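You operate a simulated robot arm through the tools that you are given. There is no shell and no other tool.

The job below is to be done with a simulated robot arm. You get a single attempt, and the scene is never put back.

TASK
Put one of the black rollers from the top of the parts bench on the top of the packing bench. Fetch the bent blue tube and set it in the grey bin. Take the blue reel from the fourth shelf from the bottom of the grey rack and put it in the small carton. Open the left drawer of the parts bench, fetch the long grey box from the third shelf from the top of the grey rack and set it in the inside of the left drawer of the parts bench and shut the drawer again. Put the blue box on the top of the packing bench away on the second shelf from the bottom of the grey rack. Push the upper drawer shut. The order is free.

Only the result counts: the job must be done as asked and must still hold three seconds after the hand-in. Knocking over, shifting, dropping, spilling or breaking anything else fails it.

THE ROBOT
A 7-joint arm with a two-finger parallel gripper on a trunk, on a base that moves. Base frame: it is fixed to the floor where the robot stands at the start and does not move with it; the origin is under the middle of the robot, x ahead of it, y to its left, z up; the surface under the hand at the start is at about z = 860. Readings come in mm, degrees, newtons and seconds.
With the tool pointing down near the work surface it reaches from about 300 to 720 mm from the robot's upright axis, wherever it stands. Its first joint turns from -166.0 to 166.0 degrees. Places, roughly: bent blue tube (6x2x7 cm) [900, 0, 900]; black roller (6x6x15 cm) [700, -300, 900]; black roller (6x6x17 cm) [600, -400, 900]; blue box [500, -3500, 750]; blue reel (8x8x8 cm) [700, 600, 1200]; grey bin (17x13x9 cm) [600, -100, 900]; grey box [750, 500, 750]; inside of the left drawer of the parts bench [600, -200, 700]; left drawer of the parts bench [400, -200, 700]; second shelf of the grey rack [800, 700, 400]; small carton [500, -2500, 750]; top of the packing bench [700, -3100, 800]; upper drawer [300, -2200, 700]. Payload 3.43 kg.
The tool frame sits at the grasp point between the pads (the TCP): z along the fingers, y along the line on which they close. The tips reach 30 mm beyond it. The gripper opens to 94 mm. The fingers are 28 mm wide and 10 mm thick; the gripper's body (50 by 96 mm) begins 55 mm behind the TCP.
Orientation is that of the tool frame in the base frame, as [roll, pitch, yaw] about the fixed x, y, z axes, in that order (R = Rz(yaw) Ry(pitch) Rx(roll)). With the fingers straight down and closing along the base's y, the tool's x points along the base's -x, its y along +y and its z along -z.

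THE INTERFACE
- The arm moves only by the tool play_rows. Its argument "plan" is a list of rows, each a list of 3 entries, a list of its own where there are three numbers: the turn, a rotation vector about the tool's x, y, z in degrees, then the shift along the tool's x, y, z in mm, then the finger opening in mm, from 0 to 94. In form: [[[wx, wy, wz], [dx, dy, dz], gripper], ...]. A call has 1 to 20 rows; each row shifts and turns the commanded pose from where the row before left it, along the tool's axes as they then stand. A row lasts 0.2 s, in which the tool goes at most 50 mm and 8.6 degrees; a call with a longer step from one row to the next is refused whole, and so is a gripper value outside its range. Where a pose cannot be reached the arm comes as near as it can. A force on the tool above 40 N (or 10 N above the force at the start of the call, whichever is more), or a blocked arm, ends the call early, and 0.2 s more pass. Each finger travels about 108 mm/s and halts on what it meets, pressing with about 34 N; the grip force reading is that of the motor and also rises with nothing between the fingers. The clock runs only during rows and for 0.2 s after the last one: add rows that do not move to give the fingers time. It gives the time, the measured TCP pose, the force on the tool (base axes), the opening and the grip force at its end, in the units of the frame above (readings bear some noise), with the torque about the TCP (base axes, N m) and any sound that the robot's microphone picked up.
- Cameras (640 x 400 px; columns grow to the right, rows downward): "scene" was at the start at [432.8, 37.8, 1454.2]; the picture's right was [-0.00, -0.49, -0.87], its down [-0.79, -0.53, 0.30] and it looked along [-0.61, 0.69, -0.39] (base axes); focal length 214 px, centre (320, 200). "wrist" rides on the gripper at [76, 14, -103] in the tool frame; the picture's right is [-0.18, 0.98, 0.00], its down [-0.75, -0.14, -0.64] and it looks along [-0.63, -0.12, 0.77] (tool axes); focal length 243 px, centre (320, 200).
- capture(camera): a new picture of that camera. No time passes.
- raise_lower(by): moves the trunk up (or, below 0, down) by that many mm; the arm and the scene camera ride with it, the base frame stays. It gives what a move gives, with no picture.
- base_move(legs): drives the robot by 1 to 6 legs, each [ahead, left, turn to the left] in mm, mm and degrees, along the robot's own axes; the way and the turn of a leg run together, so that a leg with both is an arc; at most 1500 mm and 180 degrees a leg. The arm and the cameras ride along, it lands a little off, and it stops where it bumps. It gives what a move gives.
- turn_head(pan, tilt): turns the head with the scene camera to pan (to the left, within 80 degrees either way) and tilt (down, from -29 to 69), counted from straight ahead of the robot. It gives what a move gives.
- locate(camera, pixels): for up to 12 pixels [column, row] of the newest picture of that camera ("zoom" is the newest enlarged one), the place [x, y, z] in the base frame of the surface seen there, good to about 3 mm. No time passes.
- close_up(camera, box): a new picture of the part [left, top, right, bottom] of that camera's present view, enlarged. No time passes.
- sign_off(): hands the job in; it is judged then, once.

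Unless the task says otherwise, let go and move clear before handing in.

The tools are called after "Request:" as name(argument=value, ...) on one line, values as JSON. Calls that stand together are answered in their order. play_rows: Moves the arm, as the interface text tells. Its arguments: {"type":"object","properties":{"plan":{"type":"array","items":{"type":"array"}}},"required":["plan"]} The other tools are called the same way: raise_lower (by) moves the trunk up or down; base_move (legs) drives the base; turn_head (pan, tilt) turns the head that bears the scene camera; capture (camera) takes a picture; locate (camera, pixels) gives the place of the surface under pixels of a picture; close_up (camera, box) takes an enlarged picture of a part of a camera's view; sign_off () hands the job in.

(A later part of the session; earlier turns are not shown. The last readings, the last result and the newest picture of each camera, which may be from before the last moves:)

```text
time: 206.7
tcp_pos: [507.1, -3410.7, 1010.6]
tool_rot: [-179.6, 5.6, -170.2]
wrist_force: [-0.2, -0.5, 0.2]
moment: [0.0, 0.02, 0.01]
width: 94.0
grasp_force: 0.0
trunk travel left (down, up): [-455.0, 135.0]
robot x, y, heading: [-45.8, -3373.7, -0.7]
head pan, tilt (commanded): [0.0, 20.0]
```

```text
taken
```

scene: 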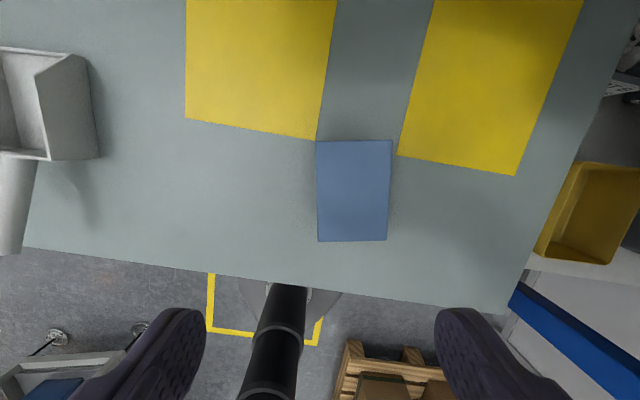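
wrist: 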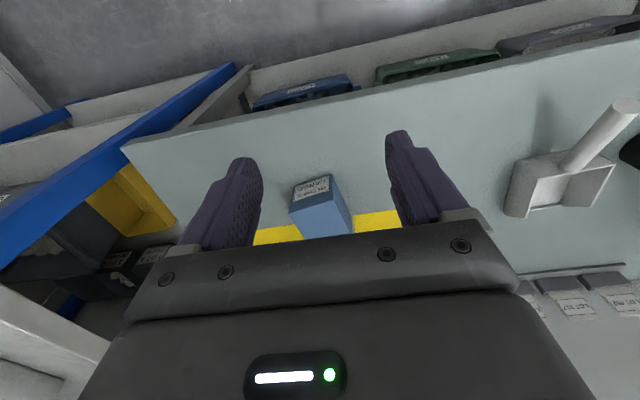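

Something stopped the tilt (42 N) — the head probably touched something overhead behind the bench. I'll look with the wrist camera before moving on.

Request:
capture(camera="wrist")

Request:
locate(camera="scene", pixels=[[316, 141], [391, 140], [387, 240], [318, 241], [350, 190], [560, 240], [410, 130], [320, 130]])

```text
taken
```

wrist: 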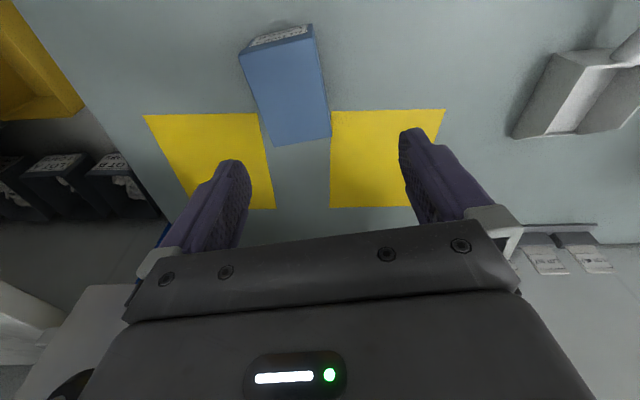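

```text
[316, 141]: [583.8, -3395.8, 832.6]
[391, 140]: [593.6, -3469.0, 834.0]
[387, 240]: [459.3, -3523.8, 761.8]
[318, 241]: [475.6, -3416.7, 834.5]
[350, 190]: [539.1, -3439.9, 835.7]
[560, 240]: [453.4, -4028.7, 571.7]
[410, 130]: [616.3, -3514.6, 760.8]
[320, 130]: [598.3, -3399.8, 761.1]
```

A white structure with a black knob shows at the lower left (75,385) — a machine at the far right/back. I'll locate it.

Request:
locate(camera="wrist", pixels=[[75, 388], [90, 380], [100, 300], [60, 340], [30, 310], [20, 360], [130, 270], [10, 290], [90, 340], [560, 260]])

```text
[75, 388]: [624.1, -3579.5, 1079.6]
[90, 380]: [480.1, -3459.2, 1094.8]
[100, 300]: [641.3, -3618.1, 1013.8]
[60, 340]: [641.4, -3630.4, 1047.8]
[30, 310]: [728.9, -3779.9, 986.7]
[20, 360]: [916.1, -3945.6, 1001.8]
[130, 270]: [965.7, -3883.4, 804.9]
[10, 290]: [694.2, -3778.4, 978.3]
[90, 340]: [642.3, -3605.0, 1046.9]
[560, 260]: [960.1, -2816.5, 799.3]
```

Hoppers with lever knobs hang over the back of the bench (face x≈641, knob at (624,−3580,1080)). I'll back off and look at them properly to make sure nothing changed.

Request:
base_move(legs=[[-300, 0, 0]])

Request:
play_rows(plan=[[[0, -8, 0], [0, 0, 0], 94], [[0, -8, 0], [0, 0, 0], 94], [[0, -8, 0], [0, 0, 0], 94], [[0, -8, 0], [0, 0, 0], 94], [[0, -7, 0], [0, 0, 0], 94], [[0, 0, 0], [0, 0, 0], 94]])

Request:
turn_head(pan=-15, tilt=-20)

Request:
capture(camera="scene")

```text
time: 208.8
tcp_pos: [200.8, -3407.6, 1011.4]
tool_rot: [-179.7, 5.6, -170.1]
wrist_force: [-0.1, -0.5, 0.9]
moment: [-0.01, 0.0, 0.0]
width: 94.2
grasp_force: 0.0
trunk travel left (down, up): [-455.0, 135.0]
robot x, y, heading: [-346.2, -3372.6, -0.3]
head pan, tilt (commanded): [0.0, 20.0]
```

```text
time: 210.2
tcp_pos: [201.8, -3407.5, 1010.6]
tool_rot: [-179.7, 44.6, -169.8]
wrist_force: [0.1, 0.1, -0.4]
moment: [0.01, -0.02, -0.02]
width: 94.0
grasp_force: 0.1
trunk travel left (down, up): [-455.0, 135.0]
robot x, y, heading: [-348.2, -3372.1, -0.6]
head pan, tilt (commanded): [0.0, 20.0]
```

```text
time: 211.2
tcp_pos: [201.9, -3409.3, 1011.4]
tool_rot: [-179.6, 44.5, -169.9]
wrist_force: [0.6, 0.5, -0.7]
moment: [-0.01, 0.03, -0.01]
width: 93.9
grasp_force: 0.1
trunk travel left (down, up): [-455.0, 135.0]
robot x, y, heading: [-346.1, -3372.7, -0.5]
head pan, tilt (commanded): [-15.0, -20.0]
```

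```text
taken
```

scene: 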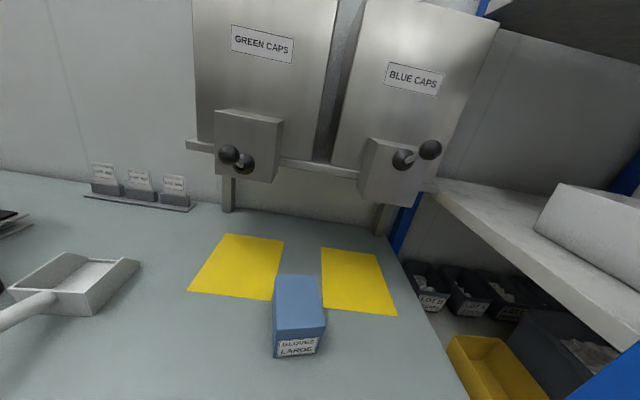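

Two dispensers, "GREEN CAPS" and "BLUE CAPS", hang at the back with lever gates at (235,160) and (415,155). I'll zoom in and compare the two levers and check for spilled caps.

Request:
close_up(camera="scene", box=[180, 90, 480, 240])

Request:
locate(camera="scene", pixels=[[228, 154], [242, 166], [430, 149], [403, 158], [225, 115], [280, 125], [215, 170], [272, 180], [370, 140], [425, 150], [362, 195], [300, 165]])

```text
2.13 times, centred on (330, 165) of scene
```

zoom: 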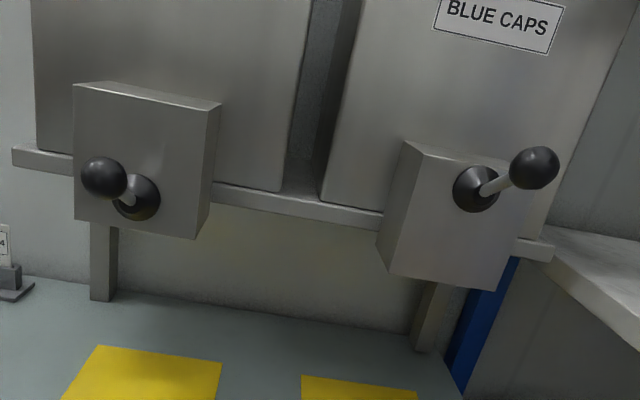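

```text
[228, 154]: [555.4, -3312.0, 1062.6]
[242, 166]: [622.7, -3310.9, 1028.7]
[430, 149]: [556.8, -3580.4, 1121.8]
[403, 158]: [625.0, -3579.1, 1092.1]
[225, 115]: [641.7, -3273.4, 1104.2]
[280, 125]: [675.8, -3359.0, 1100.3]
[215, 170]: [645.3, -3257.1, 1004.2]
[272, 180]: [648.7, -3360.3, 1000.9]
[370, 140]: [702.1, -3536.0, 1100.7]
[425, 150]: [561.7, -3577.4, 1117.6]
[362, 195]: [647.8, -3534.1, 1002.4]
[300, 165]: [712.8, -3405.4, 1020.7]
```

Both levers are as they were before (the camera had only brushed the side of the green dispenser's rigid gate box), and no caps are spilled. I'll fold the head, pull the hand in slightly, and come in lower with the 45° tilt between the levers.

Request:
turn_head(pan=0, tilt=25)

Request:
play_rows(plan=[[[0, 0, 0], [29, -19, -29], 94], [[0, 0, 0], [29, -18, -29], 94], [[0, 0, 0], [0, 0, 0], 94]])

Request:
raise_lower(by=-60)

Request:
base_move(legs=[[305, 0, 0]])

Request:
capture(camera="scene")

```text
time: 212.4
tcp_pos: [202.4, -3407.7, 1011.1]
tool_rot: [-179.7, 44.6, -169.9]
wrist_force: [0.0, -0.1, -0.7]
moment: [0.05, 0.01, 0.01]
width: 94.1
grasp_force: 0.0
trunk travel left (down, up): [-455.0, 135.0]
robot x, y, heading: [-344.6, -3369.6, -0.8]
head pan, tilt (commanded): [0.0, 25.0]
```

```text
time: 213.2
tcp_pos: [127.9, -3458.5, 1012.4]
tool_rot: [-179.6, 44.5, -169.8]
wrist_force: [0.2, -0.5, -0.1]
moment: [0.02, -0.03, 0.02]
width: 94.1
grasp_force: 0.0
trunk travel left (down, up): [-455.0, 135.0]
robot x, y, heading: [-352.8, -3372.3, -0.4]
head pan, tilt (commanded): [0.0, 25.0]
```

```text
time: 214.2
tcp_pos: [127.4, -3458.1, 951.4]
tool_rot: [-179.5, 44.6, -169.9]
wrist_force: [-0.1, -0.7, 0.3]
moment: [0.0, 0.02, -0.01]
width: 94.1
grasp_force: 0.0
trunk travel left (down, up): [-395.0, 195.0]
robot x, y, heading: [-346.3, -3373.8, -0.4]
head pan, tilt (commanded): [0.0, 25.0]
```

```text
time: 216.2
tcp_pos: [432.4, -3459.9, 951.0]
tool_rot: [-179.5, 44.5, -169.9]
wrist_force: [0.6, -0.7, 0.7]
moment: [0.0, -0.02, -0.01]
width: 94.0
grasp_force: 0.0
trunk travel left (down, up): [-395.0, 195.0]
robot x, y, heading: [-43.8, -3374.6, -0.6]
head pan, tilt (commanded): [0.0, 25.0]
```

```text
taken
```

scene: 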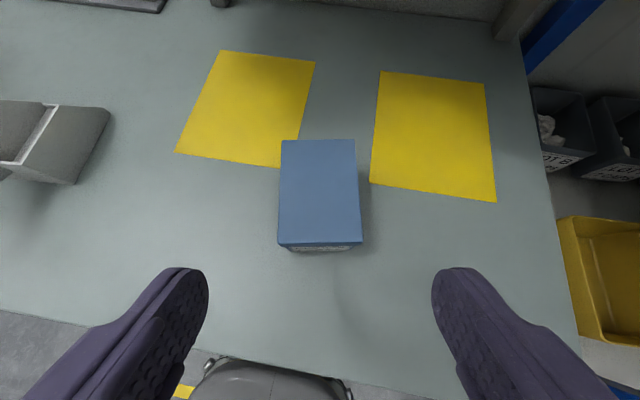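

The box is aligned with the hand (top at (318,190), midway between the fingers). Lowering 59 mm, then approaching along the tool axis.

Request:
raise_lower(by=-59)

Request:
capture(camera="scene")

Request:
locate(camera="scene", pixels=[[320, 180], [280, 200], [355, 200], [320, 100], [320, 220]])

```text
time: 217.2
tcp_pos: [431.2, -3459.1, 892.6]
tool_rot: [-179.6, 44.7, -169.9]
wrist_force: [0.4, 0.1, 0.6]
moment: [-0.03, 0.0, -0.02]
width: 93.9
grasp_force: 0.1
trunk travel left (down, up): [-336.0, 254.0]
robot x, y, heading: [-43.7, -3377.1, -0.2]
head pan, tilt (commanded): [0.0, 25.0]
```

```text
taken
```

scene: 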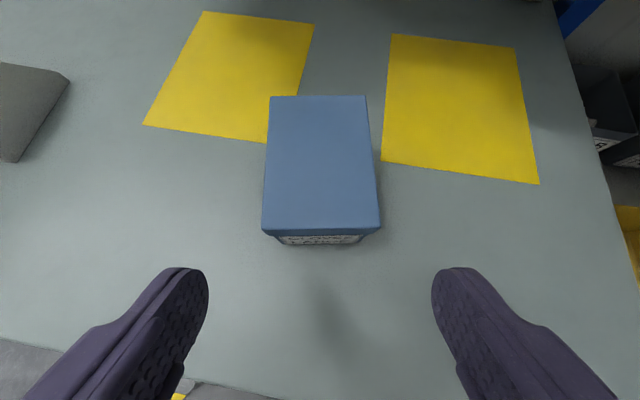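

```text
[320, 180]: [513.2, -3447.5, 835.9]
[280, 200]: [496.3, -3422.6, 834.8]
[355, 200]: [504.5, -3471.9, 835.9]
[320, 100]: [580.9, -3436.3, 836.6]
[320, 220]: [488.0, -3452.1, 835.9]
```

Good alignment. Advancing 124 mm along the tool and closing on the box.

Request:
play_rows(plan=[[[0, 0, 0], [-2, 0, 30], 94], [[0, 0, 0], [-2, 0, 30], 94], [[0, 0, 0], [-1, 0, 30], 94], [[0, 0, 0], [0, -1, 20], 94], [[0, 0, 0], [0, 0, 13], 94], [[0, 0, 0], [0, 0, 0], 94]])

Request:
capture(camera="scene")

Request:
capture(camera="wrist")

```text
time: 218.6
tcp_pos: [519.6, -3447.1, 807.7]
tool_rot: [-179.6, 44.5, -169.9]
wrist_force: [-0.8, 0.2, 0.8]
moment: [-0.02, 0.03, 0.01]
width: 94.0
grasp_force: 0.1
trunk travel left (down, up): [-336.0, 254.0]
robot x, y, heading: [-45.9, -3373.1, -0.6]
head pan, tilt (commanded): [0.0, 25.0]
```

```text
taken
```

scene: 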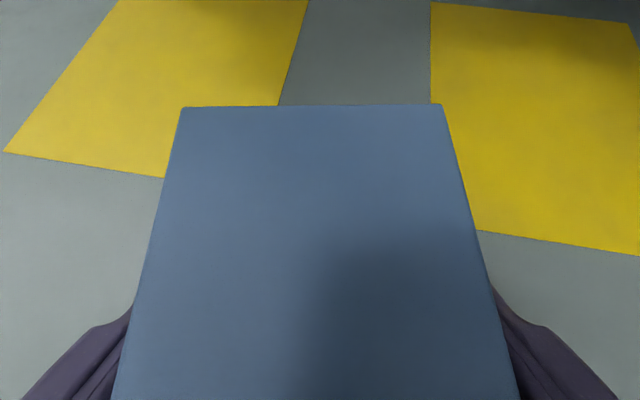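

```text
taken
```

wrist: 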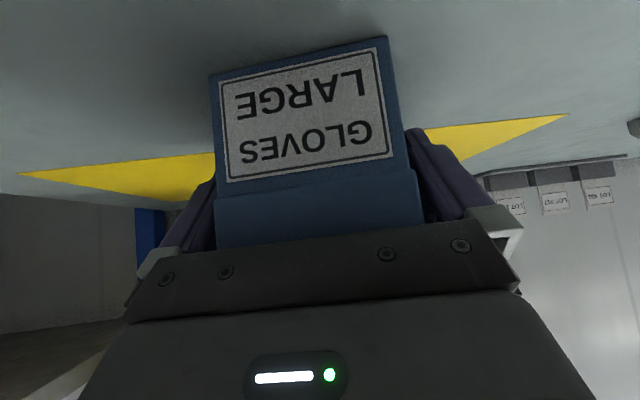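

Fingers straddle the box on both sides. Closing.

Request:
play_rows(plan=[[[0, 0, 0], [0, 0, 0], 75], [[0, 0, 0], [0, 0, 0], 55], [[0, 0, 0], [0, 0, 0], 55], [[0, 0, 0], [0, 0, 0], 55]])

```text
time: 219.6
tcp_pos: [519.3, -3446.6, 810.3]
tool_rot: [-179.6, 44.5, -169.8]
wrist_force: [0.4, 0.5, -0.4]
moment: [0.13, -0.03, 0.04]
width: 82.2
grasp_force: 34.2
trunk travel left (down, up): [-336.0, 254.0]
robot x, y, heading: [-41.5, -3373.3, -0.2]
head pan, tilt (commanded): [0.0, 25.0]
```

Gripped at 82 mm. Lifting with the trunk and checking.

Request:
raise_lower(by=50)

Request:
base_move(legs=[[-320, 0, 0]])

Request:
capture(camera="wrist")

Request:
turn_head(pan=0, tilt=0)

Request:
capture(camera="scene")

```text
time: 220.5
tcp_pos: [520.0, -3444.9, 858.3]
tool_rot: [-179.7, 44.5, -169.8]
wrist_force: [-0.1, 0.1, -2.0]
moment: [0.01, 0.0, -0.03]
width: 81.9
grasp_force: 34.1
trunk travel left (down, up): [-386.0, 204.0]
robot x, y, heading: [-43.1, -3377.6, -0.5]
head pan, tilt (commanded): [0.0, 25.0]
```

```text
time: 222.7
tcp_pos: [201.7, -3443.1, 859.1]
tool_rot: [-179.6, 44.6, -169.8]
wrist_force: [0.3, 1.0, -1.9]
moment: [-0.03, 0.03, 0.0]
width: 82.0
grasp_force: 34.1
trunk travel left (down, up): [-386.0, 204.0]
robot x, y, heading: [-357.2, -3374.1, -0.4]
head pan, tilt (commanded): [0.0, 25.0]
```

```text
taken
```

wrist: 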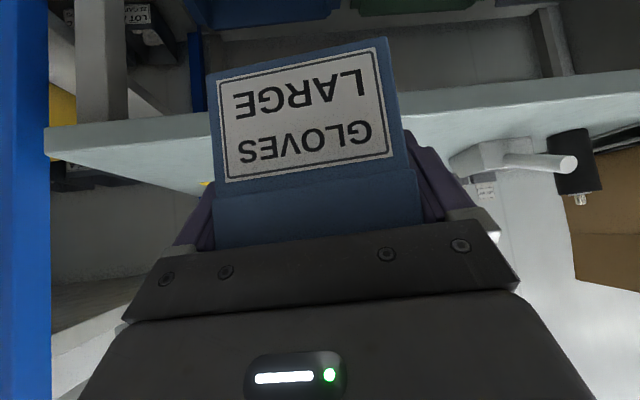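

```text
time: 223.6
tcp_pos: [201.8, -3443.8, 858.7]
tool_rot: [-179.6, 44.5, -169.8]
wrist_force: [0.2, -0.8, -2.9]
moment: [-0.03, 0.02, -0.03]
width: 81.9
grasp_force: 34.3
trunk travel left (down, up): [-386.0, 204.0]
robot x, y, heading: [-362.0, -3367.9, -0.2]
head pan, tilt (commanded): [0.0, 0.0]
```

```text
taken
```

scene: 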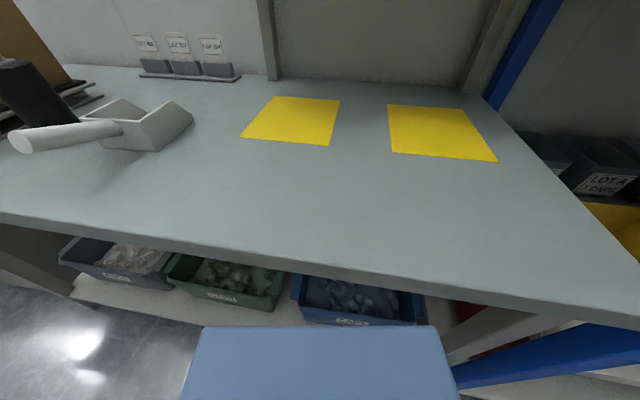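

The box is held level and clear of the bench. I'll pull the hand in so it stays inside the corridor, then drive back along to the rack.

Request:
play_rows(plan=[[[0, 0, 0], [30, 7, -29], 55], [[0, 0, 0], [30, 8, -29], 55], [[0, 0, 0], [28, 7, -28], 55], [[0, 0, 0], [0, 0, 0], 55]])

Request:
base_move(legs=[[60, 0, 0.4], [0, 1200, 0]])

```text
time: 224.6
tcp_pos: [77.2, -3442.6, 859.2]
tool_rot: [-179.6, 44.5, -169.7]
wrist_force: [0.6, 0.7, -2.5]
moment: [-0.01, 0.05, 0.0]
width: 82.0
grasp_force: 33.8
trunk travel left (down, up): [-386.0, 204.0]
robot x, y, heading: [-363.2, -3373.3, -0.4]
head pan, tilt (commanded): [0.0, 0.0]
```

```text
time: 231.2
tcp_pos: [129.9, -2232.8, 860.1]
tool_rot: [-179.7, 44.4, -168.9]
wrist_force: [-0.1, 0.8, -2.3]
moment: [0.02, 0.03, 0.01]
width: 82.0
grasp_force: 34.2
trunk travel left (down, up): [-386.0, 204.0]
robot x, y, heading: [-309.2, -2169.0, 0.4]
head pan, tilt (commanded): [0.0, 0.0]
```

Moving along fine (box still held). Continuing to the rack.

Request:
base_move(legs=[[0, 1400, -0.4], [0, 1360, 0]])

Request:
turn_head(pan=0, tilt=10)

Request:
capture(camera="scene")

```text
time: 244.7
tcp_pos: [109.9, 536.1, 858.8]
tool_rot: [-179.6, 44.5, -169.0]
wrist_force: [0.4, -0.1, -2.0]
moment: [0.0, 0.04, -0.03]
width: 81.9
grasp_force: 33.6
trunk travel left (down, up): [-386.0, 204.0]
robot x, y, heading: [-327.0, 601.7, 0.5]
head pan, tilt (commanded): [0.0, 0.0]
```

```text
time: 245.4
tcp_pos: [110.7, 534.4, 859.1]
tool_rot: [-179.6, 44.4, -169.0]
wrist_force: [0.1, -0.1, -2.6]
moment: [-0.04, 0.02, 0.0]
width: 81.9
grasp_force: 34.1
trunk travel left (down, up): [-386.0, 204.0]
robot x, y, heading: [-326.7, 598.1, 0.3]
head pan, tilt (commanded): [0.0, 10.0]
```

```text
taken
```

scene: 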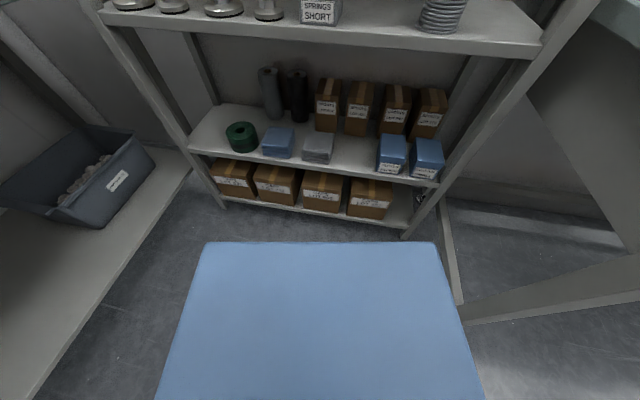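

The second shelf (from the bottom) with its gap between the grey pile (318,147) and the GLOVES MEDIUM box (390,155) is in view. I'll square the box to the rack (−11° about vertical) and measure the gap.

Request:
play_rows(plan=[[[3.86, 0, 3.92], [0, 0, 0], 55], [[3.86, 0, 3.92], [0, 0, 0], 55], [[0, 0, 0], [0, 0, 0], 55]])

Request:
close_up(camera="scene", box=[220, 100, 480, 230])

Request:
locate(camera="zoom", pixels=[[300, 130], [330, 140], [340, 115], [350, 125], [362, 125], [350, 110], [400, 110], [420, 130], [355, 150], [355, 165], [240, 130], [445, 140]])

```text
time: 246.2
tcp_pos: [110.1, 534.7, 858.3]
tool_rot: [-179.6, 44.6, 179.9]
wrist_force: [-0.2, -0.5, -2.1]
moment: [0.02, 0.01, -0.03]
width: 82.0
grasp_force: 33.3
trunk travel left (down, up): [-386.0, 204.0]
robot x, y, heading: [-330.6, 600.6, 0.3]
head pan, tilt (commanded): [0.0, 10.0]
```

```text
2.46 times, centred on (350, 165) of scene
```

zoom: 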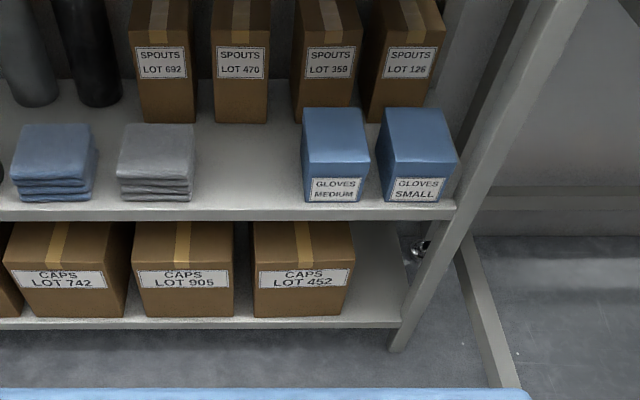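

```text
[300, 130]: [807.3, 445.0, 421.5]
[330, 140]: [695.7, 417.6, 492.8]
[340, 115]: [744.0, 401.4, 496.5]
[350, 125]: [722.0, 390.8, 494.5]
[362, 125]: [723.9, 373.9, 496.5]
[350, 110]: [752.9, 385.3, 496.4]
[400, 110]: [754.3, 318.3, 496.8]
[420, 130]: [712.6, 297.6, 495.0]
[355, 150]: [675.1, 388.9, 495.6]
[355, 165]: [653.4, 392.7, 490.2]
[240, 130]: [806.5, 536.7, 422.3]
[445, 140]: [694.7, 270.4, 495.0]
```

I'll locate the pile's right edge and the MEDIUM box's left edge at shelf level.

Request:
locate(camera="zoom", pixels=[[198, 190], [300, 190], [193, 185], [306, 190], [250, 190], [250, 210], [196, 140], [303, 150], [250, 120], [160, 140], [310, 120], [250, 205]])

```text
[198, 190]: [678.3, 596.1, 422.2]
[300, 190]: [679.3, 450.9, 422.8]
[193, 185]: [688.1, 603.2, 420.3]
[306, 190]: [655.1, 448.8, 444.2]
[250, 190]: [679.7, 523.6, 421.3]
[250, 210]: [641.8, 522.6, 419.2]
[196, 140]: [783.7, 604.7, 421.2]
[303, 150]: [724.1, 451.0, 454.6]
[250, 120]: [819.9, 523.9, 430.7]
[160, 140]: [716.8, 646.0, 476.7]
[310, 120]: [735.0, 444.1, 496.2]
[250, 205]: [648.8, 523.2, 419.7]
```

The gap runs y≈451–600 (shelf z≈421), enough for the 82 mm box plus fingers, centred at y≈525. I'll lower the trunk, then drive up close to the rack.

Request:
raise_lower(by=-370)

Request:
base_move(legs=[[0, -10, -0.3], [400, 0, 0]])

Request:
turn_head(pan=0, tilt=-10)

Request:
capture(camera="scene")

Request:
capture(camera="wrist")

```text
time: 249.8
tcp_pos: [109.7, 534.8, 488.5]
tool_rot: [-179.5, 44.6, -180.0]
wrist_force: [0.7, -0.3, -1.5]
moment: [-0.04, 0.04, -0.01]
width: 81.9
grasp_force: 33.7
trunk travel left (down, up): [-16.0, 574.0]
robot x, y, heading: [-332.6, 599.3, 0.7]
head pan, tilt (commanded): [0.0, 10.0]
```

```text
time: 252.6
tcp_pos: [509.7, 527.5, 489.1]
tool_rot: [-179.6, 44.6, 179.9]
wrist_force: [-0.4, -0.1, -1.9]
moment: [0.0, 0.02, -0.03]
width: 81.9
grasp_force: 33.1
trunk travel left (down, up): [-16.0, 574.0]
robot x, y, heading: [72.7, 590.5, 0.3]
head pan, tilt (commanded): [0.0, 10.0]
```

```text
time: 253.4
tcp_pos: [508.7, 524.7, 489.2]
tool_rot: [-179.5, 44.7, 179.9]
wrist_force: [0.0, -1.0, -2.2]
moment: [-0.03, 0.05, 0.0]
width: 82.2
grasp_force: 34.1
trunk travel left (down, up): [-16.0, 574.0]
robot x, y, heading: [71.7, 594.4, 0.6]
head pan, tilt (commanded): [0.0, -10.0]
```

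```text
taken
```

scene: 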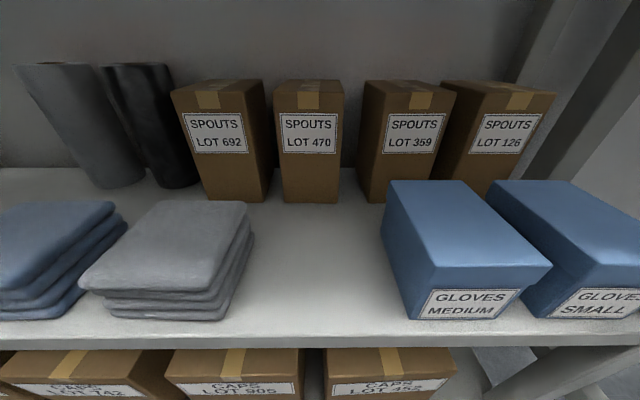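

```text
taken
```

wrist: 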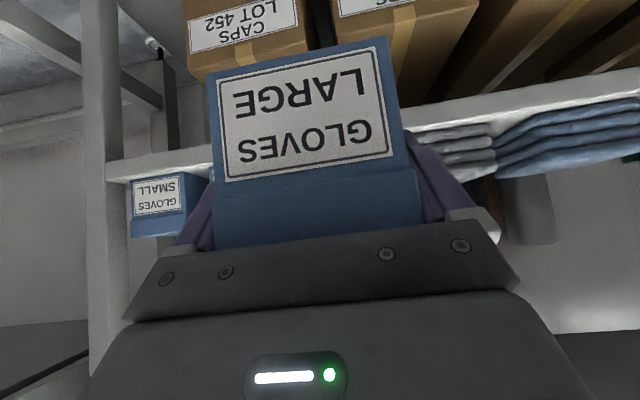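

Close view of the gap: pile's edge near (252,250), MEDIUM box edge near (385,230). Measuring again from here.

Request:
locate(camera="scene", pixels=[[240, 280], [258, 240], [225, 318], [412, 318], [384, 230], [388, 195], [320, 300], [320, 210], [320, 335], [310, 190]])

```text
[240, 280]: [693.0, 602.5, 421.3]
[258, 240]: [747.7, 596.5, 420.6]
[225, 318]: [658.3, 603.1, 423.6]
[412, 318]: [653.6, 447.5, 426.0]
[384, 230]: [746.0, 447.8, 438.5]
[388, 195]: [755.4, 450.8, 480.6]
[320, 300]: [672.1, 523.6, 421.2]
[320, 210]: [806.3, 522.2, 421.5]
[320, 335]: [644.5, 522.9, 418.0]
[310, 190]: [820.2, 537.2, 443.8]
```

Gap centre y≈524 and the TCP is at y≈525. I'll drive 65 mm closer, then slide the box in with the arm.

Request:
base_move(legs=[[65, 0, 0]])

Request:
play_rows(plan=[[[0, 0, 0], [-14.2, 0, 14], 55], [[0, 0, 0], [-17.8, 0, 17.6], 55], [[0, 0, 0], [0, 0, 0], 55]])

Request:
capture(camera="scene")

```text
time: 254.4
tcp_pos: [573.1, 526.0, 488.3]
tool_rot: [-179.7, 44.6, 179.9]
wrist_force: [0.5, 0.2, -1.4]
moment: [-0.01, 0.03, -0.01]
width: 82.1
grasp_force: 34.1
trunk travel left (down, up): [-16.0, 574.0]
robot x, y, heading: [134.9, 590.7, 0.4]
head pan, tilt (commanded): [0.0, -10.0]
```

```text
time: 255.2
tcp_pos: [620.2, 526.2, 488.5]
tool_rot: [-179.6, 44.7, 179.8]
wrist_force: [-0.3, -0.4, -2.4]
moment: [0.01, 0.07, 0.02]
width: 82.1
grasp_force: 34.2
trunk travel left (down, up): [-16.0, 574.0]
robot x, y, heading: [137.2, 595.2, 0.4]
head pan, tilt (commanded): [0.0, -10.0]
```

```text
taken
```

scene: 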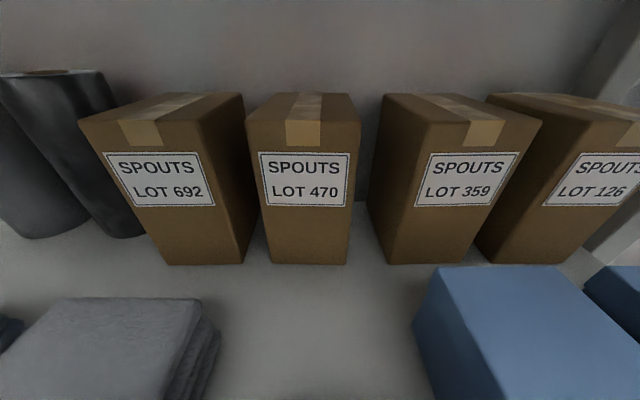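

Sliding in the remaining 74 mm at this height.

Request:
play_rows(plan=[[[0, 0, 0], [-17.8, 0, 17.6], 55], [[0, 0, 0], [-17.8, -1, 17.6], 55], [[0, 0, 0], [-17.1, 0, 16.8], 55], [[0, 0, 0], [0, 0, 0], 55]])

Request:
capture(camera="wrist")

```text
time: 256.2
tcp_pos: [693.4, 524.5, 488.2]
tool_rot: [-179.6, 44.6, 179.9]
wrist_force: [0.3, -0.7, -2.4]
moment: [0.0, 0.03, -0.01]
width: 82.0
grasp_force: 34.3
trunk travel left (down, up): [-16.0, 574.0]
robot x, y, heading: [135.2, 591.6, 0.2]
head pan, tilt (commanded): [0.0, -10.0]
```

```text
taken
```

wrist: 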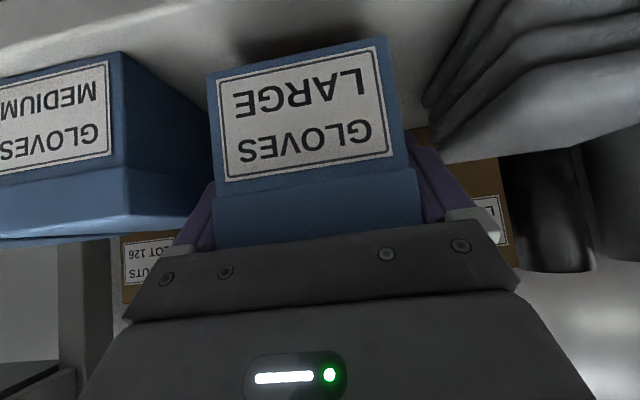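

The box sits between MEDIUM and the pile. Lowering 15 mm, then by small steps until contact.

Request:
play_rows(plan=[[[0, 0, 0], [5.6, 0, 5.7], 55], [[0, 0, 0], [5, 0, 5], 55], [[0, 0, 0], [1.4, 0, 1.4], 55], [[0, 0, 0], [0, 0, 0], 55]])

```text
time: 257.2
tcp_pos: [693.9, 524.2, 471.1]
tool_rot: [-179.5, 44.6, 179.9]
wrist_force: [0.5, 0.0, -2.2]
moment: [0.01, 0.01, -0.02]
width: 82.1
grasp_force: 33.9
trunk travel left (down, up): [-16.0, 574.0]
robot x, y, heading: [131.9, 593.1, 0.5]
head pan, tilt (commanded): [0.0, -10.0]
```

Request:
play_rows(plan=[[[0, 0, 0], [0.7, 0, 0.7], 55], [[0, 0, 0], [0.7, 0, 0.7], 55], [[0, 0, 0], [0, 0, 0], 55]])

```text
time: 258.0
tcp_pos: [693.8, 524.0, 469.3]
tool_rot: [-179.6, 44.6, 179.8]
wrist_force: [0.3, -0.1, -0.9]
moment: [0.03, -0.04, -0.02]
width: 82.0
grasp_force: 34.6
trunk travel left (down, up): [-16.0, 574.0]
robot x, y, heading: [133.7, 591.6, 0.5]
head pan, tilt (commanded): [0.0, -10.0]
```

Request:
play_rows(plan=[[[0, 0, 0], [0.7, 0, 0.7], 55], [[0, 0, 0], [0, 0, 0], 55]])

```text
time: 258.6
tcp_pos: [692.4, 524.2, 469.5]
tool_rot: [-179.6, 44.8, 179.7]
wrist_force: [-1.8, -0.4, 11.2]
moment: [0.52, 0.25, 0.04]
width: 82.2
grasp_force: 33.9
trunk travel left (down, up): [-16.0, 574.0]
robot x, y, heading: [133.4, 591.7, 0.7]
head pan, tilt (commanded): [0.0, -10.0]
```

Contact (+11 N). Opening the fingers and withdrawing straight back horizontally.

Request:
play_rows(plan=[[[0, 0, 0], [-0.7, 0, -0.7], 78], [[0, 0, 0], [0, 0, 0], 88], [[0, 0, 0], [0, 0, 0], 93], [[0, 0, 0], [0, 0, 0], 93], [[0, 0, 0], [10.7, 0, -10.5], 93], [[0, 0, 0], [21.4, 0, -21], 93], [[0, 0, 0], [25, 0, -24.6], 93], [[0, 0, 0], [25, 0, -24.6], 93], [[0, 0, 0], [0, 0, 0], 93]])

Request:
base_move(legs=[[-350, 0, 0]])

Request:
capture(camera="scene")

```text
time: 260.6
tcp_pos: [577.8, 525.0, 469.5]
tool_rot: [-179.5, 44.6, 179.9]
wrist_force: [0.5, 0.4, -0.2]
moment: [0.02, -0.03, 0.01]
width: 93.3
grasp_force: 0.1
trunk travel left (down, up): [-16.0, 574.0]
robot x, y, heading: [132.7, 592.7, 0.3]
head pan, tilt (commanded): [0.0, -10.0]
```

```text
time: 262.9
tcp_pos: [229.6, 522.9, 469.2]
tool_rot: [-179.6, 44.6, 179.9]
wrist_force: [0.1, -0.5, -1.7]
moment: [0.04, -0.02, -0.03]
width: 92.9
grasp_force: 0.0
trunk travel left (down, up): [-16.0, 574.0]
robot x, y, heading: [-215.4, 586.6, 0.7]
head pan, tilt (commanded): [0.0, -10.0]
```

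```text
taken
```

scene: 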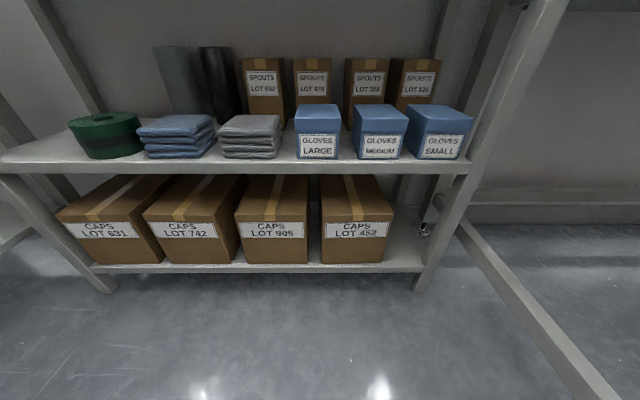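

GLOVES LARGE now stands in line on the second shelf from the bottom. Next the blue reel: I'll raise the trunk, steepen the hand to 20° from vertical, and raise it to the fourth shelf's height.

Request:
raise_lower(by=560)

Request:
play_rows(plan=[[[0, 8.3, 0], [0, 0, 0], 90], [[0, 8.3, 0], [0, 0, 0], 90], [[0, 8, 0], [0, 0, 0], 90], [[0, 0, 0], [-13.7, 0, -37.6], 90], [[0, 0, 0], [-13.7, 0, -37.6], 90], [[0, 0, 0], [-13.7, 0, -37.6], 90], [[0, 0, 0], [-13.7, 0, -37.6], 90], [[0, 0, 0], [-13.7, 0, -37.6], 90], [[0, 0, 0], [0, 0, 0], 90]])

Request:
turn_head(pan=0, tilt=-29)

Request:
capture(camera="scene")

```text
refused: 560 is not a number from -400 to 400
```

```text
time: 264.9
tcp_pos: [230.4, 523.5, 668.8]
tool_rot: [-179.7, 20.0, 179.9]
wrist_force: [0.6, -0.2, 0.6]
moment: [-0.01, -0.03, 0.01]
width: 89.9
grasp_force: 0.1
trunk travel left (down, up): [-16.0, 574.0]
robot x, y, heading: [-213.6, 589.0, 0.6]
head pan, tilt (commanded): [0.0, -10.0]
```

```text
time: 265.7
tcp_pos: [231.0, 523.7, 669.3]
tool_rot: [-179.7, 20.0, 179.7]
wrist_force: [0.0, 0.2, -0.2]
moment: [0.04, -0.01, 0.04]
width: 90.0
grasp_force: 0.1
trunk travel left (down, up): [-16.0, 574.0]
robot x, y, heading: [-212.2, 589.6, 0.5]
head pan, tilt (commanded): [0.0, -28.6]
```

```text
taken
```

scene: 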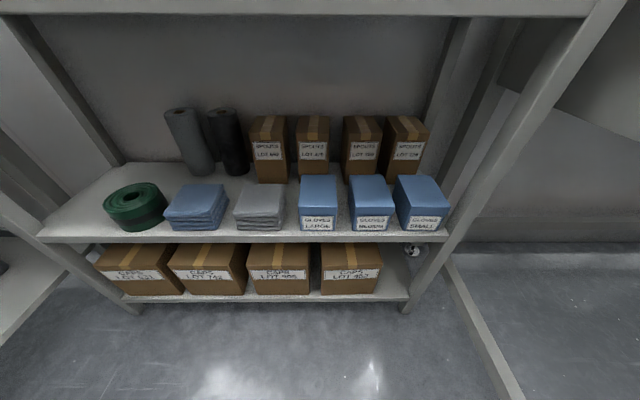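

The trunk move was refused (limit 400 per call), but the arm raised fine. Raising the trunk in two moves.

Request:
raise_lower(by=390)

Request:
raise_lower(by=160)

Request:
base_move(legs=[[0, 93, -0.5]])

Request:
capture(camera="scene")

```text
time: 269.4
tcp_pos: [231.7, 523.7, 1059.3]
tool_rot: [-179.6, 20.1, 179.9]
wrist_force: [0.1, 0.6, -0.5]
moment: [0.02, -0.03, 0.0]
width: 89.8
grasp_force: 0.1
trunk travel left (down, up): [-406.0, 184.0]
robot x, y, heading: [-214.8, 586.3, 0.3]
head pan, tilt (commanded): [0.0, -28.6]
```

```text
time: 271.3
tcp_pos: [232.1, 523.1, 1219.5]
tool_rot: [-179.7, 20.0, 179.9]
wrist_force: [-1.0, -0.5, 0.2]
moment: [0.0, 0.03, -0.03]
width: 90.1
grasp_force: 0.0
trunk travel left (down, up): [-566.0, 24.0]
robot x, y, heading: [-212.2, 587.6, 0.5]
head pan, tilt (commanded): [0.0, -28.6]
```

```text
time: 272.4
tcp_pos: [230.3, 615.0, 1219.0]
tool_rot: [-179.6, 20.0, 179.3]
wrist_force: [0.3, 1.2, -0.4]
moment: [-0.04, -0.01, 0.0]
width: 89.9
grasp_force: 0.0
trunk travel left (down, up): [-566.0, 24.0]
robot x, y, heading: [-214.5, 683.9, -0.1]
head pan, tilt (commanded): [0.0, -28.6]
```

```text
taken
```

scene: 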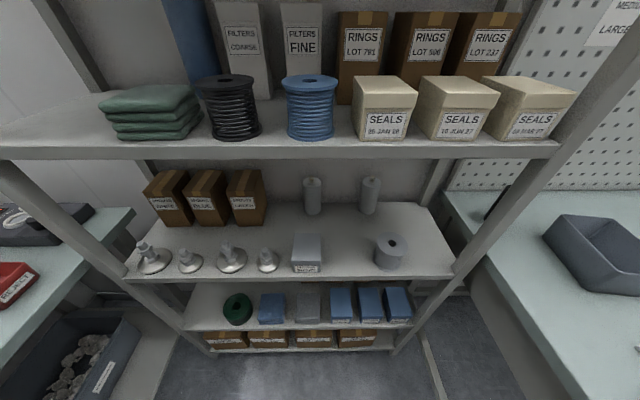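

Everything on the fourth shelf is in order; the blue reel is at (312,108) between the black reel (228,108) and the SEALS box (383,108). Measuring it.

Request:
close_up(camera="scene", box=[190, 50, 430, 170])

Request:
locate(camera="zoom", pixels=[[327, 80], [327, 160], [260, 85], [393, 85], [270, 225], [380, 225], [325, 235], [325, 70], [190, 210], [435, 130], [432, 230], [325, 30]])

```text
2.67 times, centred on (310, 110) of scene
```

zoom: 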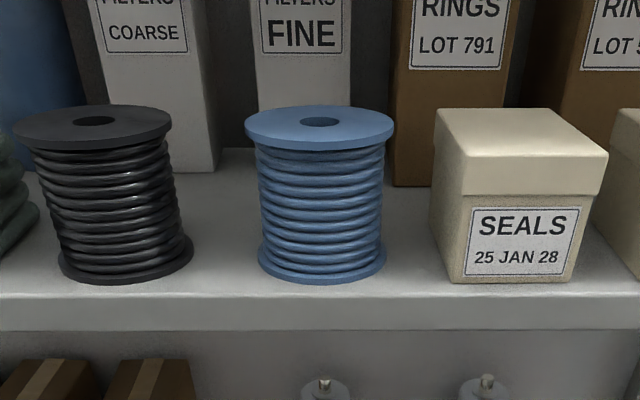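

```text
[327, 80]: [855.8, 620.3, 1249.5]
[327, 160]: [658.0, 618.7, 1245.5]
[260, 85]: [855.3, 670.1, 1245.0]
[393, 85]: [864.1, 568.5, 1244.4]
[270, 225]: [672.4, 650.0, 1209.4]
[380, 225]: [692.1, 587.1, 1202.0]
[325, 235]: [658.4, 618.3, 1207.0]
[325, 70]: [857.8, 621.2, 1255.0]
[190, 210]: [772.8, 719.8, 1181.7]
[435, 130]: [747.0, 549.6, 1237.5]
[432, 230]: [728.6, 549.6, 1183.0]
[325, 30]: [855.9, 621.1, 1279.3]
```

Request:
locate(camera="zoom", pixels=[[252, 125], [388, 125], [320, 109], [320, 137], [290, 122], [350, 122], [320, 280], [265, 262], [380, 262], [437, 180], [432, 270], [185, 255]])

```text
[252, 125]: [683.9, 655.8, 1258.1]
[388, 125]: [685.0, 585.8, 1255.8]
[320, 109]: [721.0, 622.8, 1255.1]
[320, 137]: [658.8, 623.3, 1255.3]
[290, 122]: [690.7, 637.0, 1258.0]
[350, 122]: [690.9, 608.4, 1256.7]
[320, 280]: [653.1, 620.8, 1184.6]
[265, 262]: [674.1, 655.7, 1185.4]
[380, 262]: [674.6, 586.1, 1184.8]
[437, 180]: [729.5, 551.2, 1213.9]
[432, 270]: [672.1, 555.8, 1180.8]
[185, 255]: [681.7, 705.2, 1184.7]
```

The reel (Ø≈77, z 1183–1257) is centred at (690,621); 29 mm gap to SEALS and 40 mm to the black reel. I'll fold the head, drive 300 mm closer, then align.

Request:
turn_head(pan=0, tilt=35)

Request:
base_move(legs=[[300, 0, 0]])

Request:
capture(camera="wrist")

Request:
capture(camera="scene")

```text
time: 273.7
tcp_pos: [230.0, 613.7, 1219.1]
tool_rot: [-179.7, 20.0, 179.3]
wrist_force: [0.3, -0.3, 0.0]
moment: [0.0, 0.03, 0.04]
width: 90.0
grasp_force: 0.0
trunk travel left (down, up): [-566.0, 24.0]
robot x, y, heading: [-213.7, 682.0, -0.3]
head pan, tilt (commanded): [0.0, 35.0]
```

```text
time: 275.8
tcp_pos: [532.1, 612.5, 1218.1]
tool_rot: [-179.7, 19.9, 179.2]
wrist_force: [1.1, 0.8, 0.6]
moment: [0.0, -0.01, -0.03]
width: 89.9
grasp_force: 0.1
trunk travel left (down, up): [-566.0, 24.0]
robot x, y, heading: [86.4, 684.2, -0.1]
head pan, tilt (commanded): [0.0, 35.0]
```

```text
taken
```

wrist: 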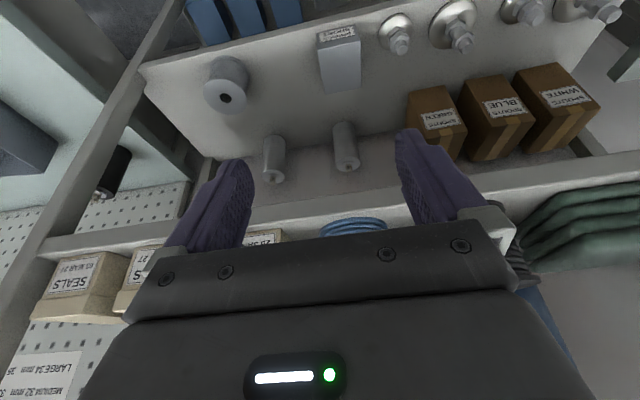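

```text
taken
```

scene: 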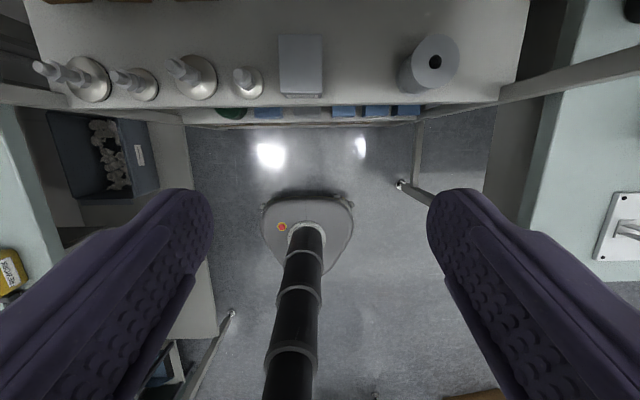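

Shifting 10 mm left and 70 mm in, then checking alignment with the wrist camera.

Request:
play_rows(plan=[[[0, 0, 0], [-33.6, 5, 10.1], 90], [[0, 0, 0], [-33.6, 5, 10.1], 90], [[0, 0, 0], [0, 0, 0], 90]])

Request:
capture(camera="wrist")

Request:
locate(camera="wrist", pixels=[[350, 200], [310, 210], [390, 205], [350, 215], [265, 215], [350, 190], [380, 215], [320, 220]])

```text
time: 276.6
tcp_pos: [601.8, 620.4, 1221.8]
tool_rot: [-179.6, 19.9, 179.2]
wrist_force: [0.6, 0.9, 0.0]
moment: [0.01, 0.0, 0.01]
width: 90.0
grasp_force: 0.0
trunk travel left (down, up): [-566.0, 24.0]
robot x, y, heading: [85.0, 680.8, 0.2]
head pan, tilt (commanded): [0.0, 35.0]
```

```text
taken
```

wrist: 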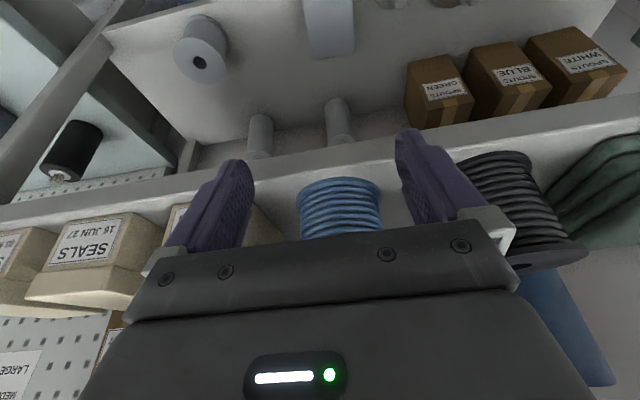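

```text
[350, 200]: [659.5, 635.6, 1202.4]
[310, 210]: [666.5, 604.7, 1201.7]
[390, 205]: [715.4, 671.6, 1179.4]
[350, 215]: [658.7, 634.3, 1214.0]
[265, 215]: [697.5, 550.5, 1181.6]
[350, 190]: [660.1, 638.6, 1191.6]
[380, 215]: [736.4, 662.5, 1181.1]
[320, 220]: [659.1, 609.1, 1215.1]
```

Request:
locate(camera="wrist", pixels=[[301, 195], [303, 215], [377, 193], [379, 210], [340, 181], [296, 192], [384, 195]])

Request:
close_up(camera="wrist", box=[220, 130, 480, 260])

```text
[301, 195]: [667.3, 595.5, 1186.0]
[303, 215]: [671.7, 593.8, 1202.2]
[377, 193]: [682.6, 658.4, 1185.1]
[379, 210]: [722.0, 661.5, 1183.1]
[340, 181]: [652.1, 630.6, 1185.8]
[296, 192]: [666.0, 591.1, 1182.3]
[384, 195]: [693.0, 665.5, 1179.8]
```

```text
2.46 times, centred on (350, 195) of wrist
```

zoom: 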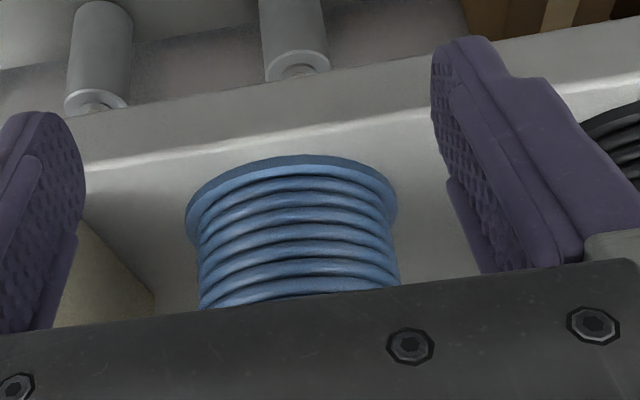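

Reel centre is y≈622; I'll shift +3 mm while moving in 86 mm, then check before closing.

Request:
play_rows(plan=[[[0, 0, 0], [0, 2, 0], 90], [[0, 0, 0], [-27, 0.7, 9.8], 90], [[0, 0, 0], [-27, 0.6, 9.8], 90], [[0, 0, 0], [-26.8, 0.6, 9.8], 90], [[0, 0, 0], [0, 0, 0], 90]])

Request:
capture(camera="wrist")

Request:
capture(camera="scene")

```text
time: 277.8
tcp_pos: [686.3, 623.8, 1222.8]
tool_rot: [-179.7, 20.0, 179.2]
wrist_force: [-0.1, 0.5, -0.3]
moment: [0.0, 0.02, 0.02]
width: 90.3
grasp_force: 0.1
trunk travel left (down, up): [-566.0, 24.0]
robot x, y, heading: [87.3, 682.8, 0.1]
head pan, tilt (commanded): [0.0, 35.0]
```

```text
taken
```

wrist: 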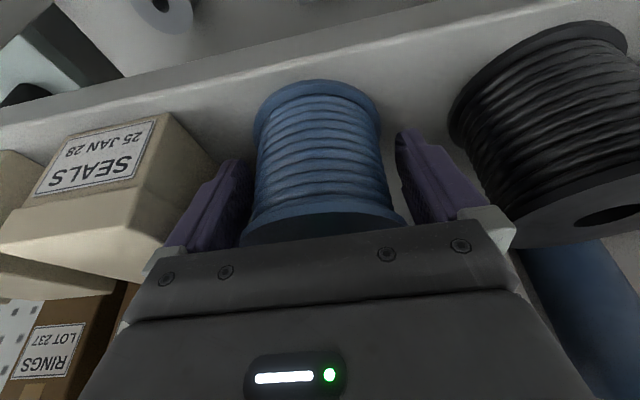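

```text
taken
```

scene: 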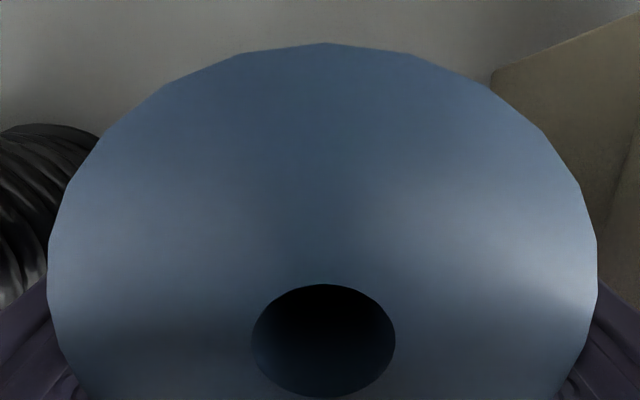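

The reel is between the fingers. Closing on it.

Request:
play_rows(plan=[[[0, 0, 0], [0, 0, 0], 80], [[0, 0, 0], [0, 0, 0], 60], [[0, 0, 0], [0, 0, 0], 60], [[0, 0, 0], [0, 0, 0], 60]])

```text
time: 278.8
tcp_pos: [687.5, 622.5, 1223.1]
tool_rot: [-179.7, 20.1, 179.1]
wrist_force: [1.1, -0.7, 1.3]
moment: [-0.02, 0.03, -0.06]
width: 83.7
grasp_force: 34.2
trunk travel left (down, up): [-566.0, 24.0]
robot x, y, heading: [83.6, 684.8, 0.0]
head pan, tilt (commanded): [0.0, 35.0]
```

Gripped (83.7 mm). Lifting 18 mm and pulling it out of the shelf.

Request:
play_rows(plan=[[[0, 0, 0], [-2.7, 0, -7.5], 60], [[0, 0, 0], [-3.4, 0, -9.4], 60], [[0, 0, 0], [0, 0, 0], 60], [[0, 0, 0], [18.8, 0, -6.8], 60], [[0, 0, 0], [32.9, 0, -12], 60], [[0, 0, 0], [37.6, 0, -13.7], 60], [[0, 0, 0], [37.6, 0, -13.7], 60], [[0, 0, 0], [0, 0, 0], 60]])

Request:
capture(camera="wrist")

```text
time: 280.6
tcp_pos: [553.1, 627.3, 1240.9]
tool_rot: [-179.7, 20.0, 179.2]
wrist_force: [0.8, 0.6, -1.7]
moment: [0.01, -0.01, 0.0]
width: 83.7
grasp_force: 33.9
trunk travel left (down, up): [-566.0, 24.0]
robot x, y, heading: [83.7, 681.5, -0.1]
head pan, tilt (commanded): [0.0, 35.0]
```

```text
taken
```

wrist: 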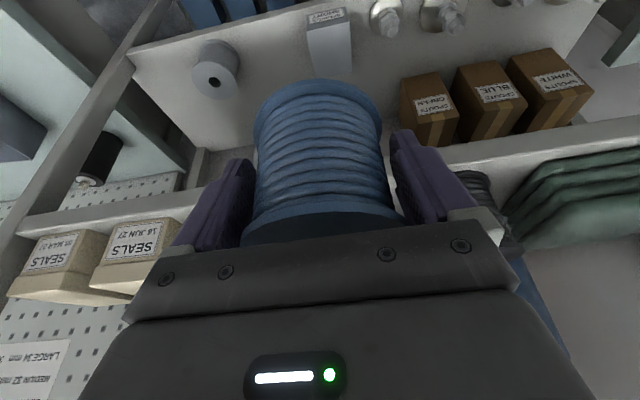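

The reel is held securely. Backing out and driving to the packing bench.

Request:
base_move(legs=[[-385, 0, 0], [0, -1400, 0], [0, -1000, 0]])

Request:
base_move(legs=[[0, -920, 0]])

Request:
turn_head(pan=0, tilt=-25)

Request:
capture(camera="scene")

```text
time: 294.4
tcp_pos: [182.5, -1776.5, 1240.7]
tool_rot: [-179.7, 20.0, 179.8]
wrist_force: [-0.1, -0.4, -2.0]
moment: [-0.01, 0.01, -0.01]
width: 83.3
grasp_force: 34.5
trunk travel left (down, up): [-566.0, 24.0]
robot x, y, heading: [-285.4, -1727.2, 0.5]
head pan, tilt (commanded): [0.0, 35.0]
```

```text
time: 299.2
tcp_pos: [189.2, -2696.2, 1241.4]
tool_rot: [-179.7, 20.0, 179.6]
wrist_force: [-0.7, 0.2, -1.3]
moment: [0.02, 0.01, -0.01]
width: 83.3
grasp_force: 33.4
trunk travel left (down, up): [-566.0, 24.0]
robot x, y, heading: [-277.4, -2643.6, -0.0]
head pan, tilt (commanded): [0.0, 35.0]
```

```text
time: 300.5
tcp_pos: [189.2, -2695.8, 1240.7]
tool_rot: [-179.7, 20.0, 179.5]
wrist_force: [0.0, 0.2, -1.4]
moment: [0.03, 0.0, 0.01]
width: 83.4
grasp_force: 33.7
trunk travel left (down, up): [-566.0, 24.0]
robot x, y, heading: [-277.7, -2643.2, 0.4]
head pan, tilt (commanded): [0.0, -25.0]
```

```text
taken
```

scene: 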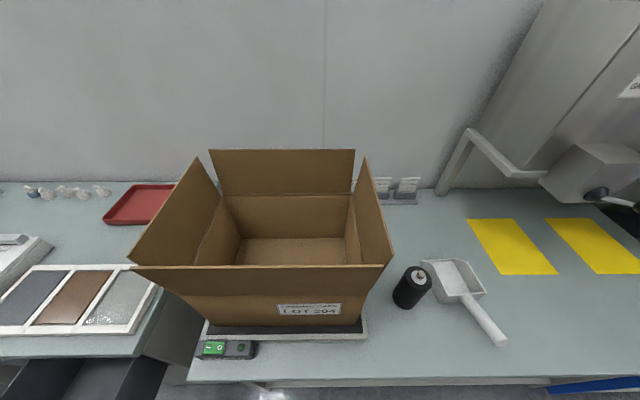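

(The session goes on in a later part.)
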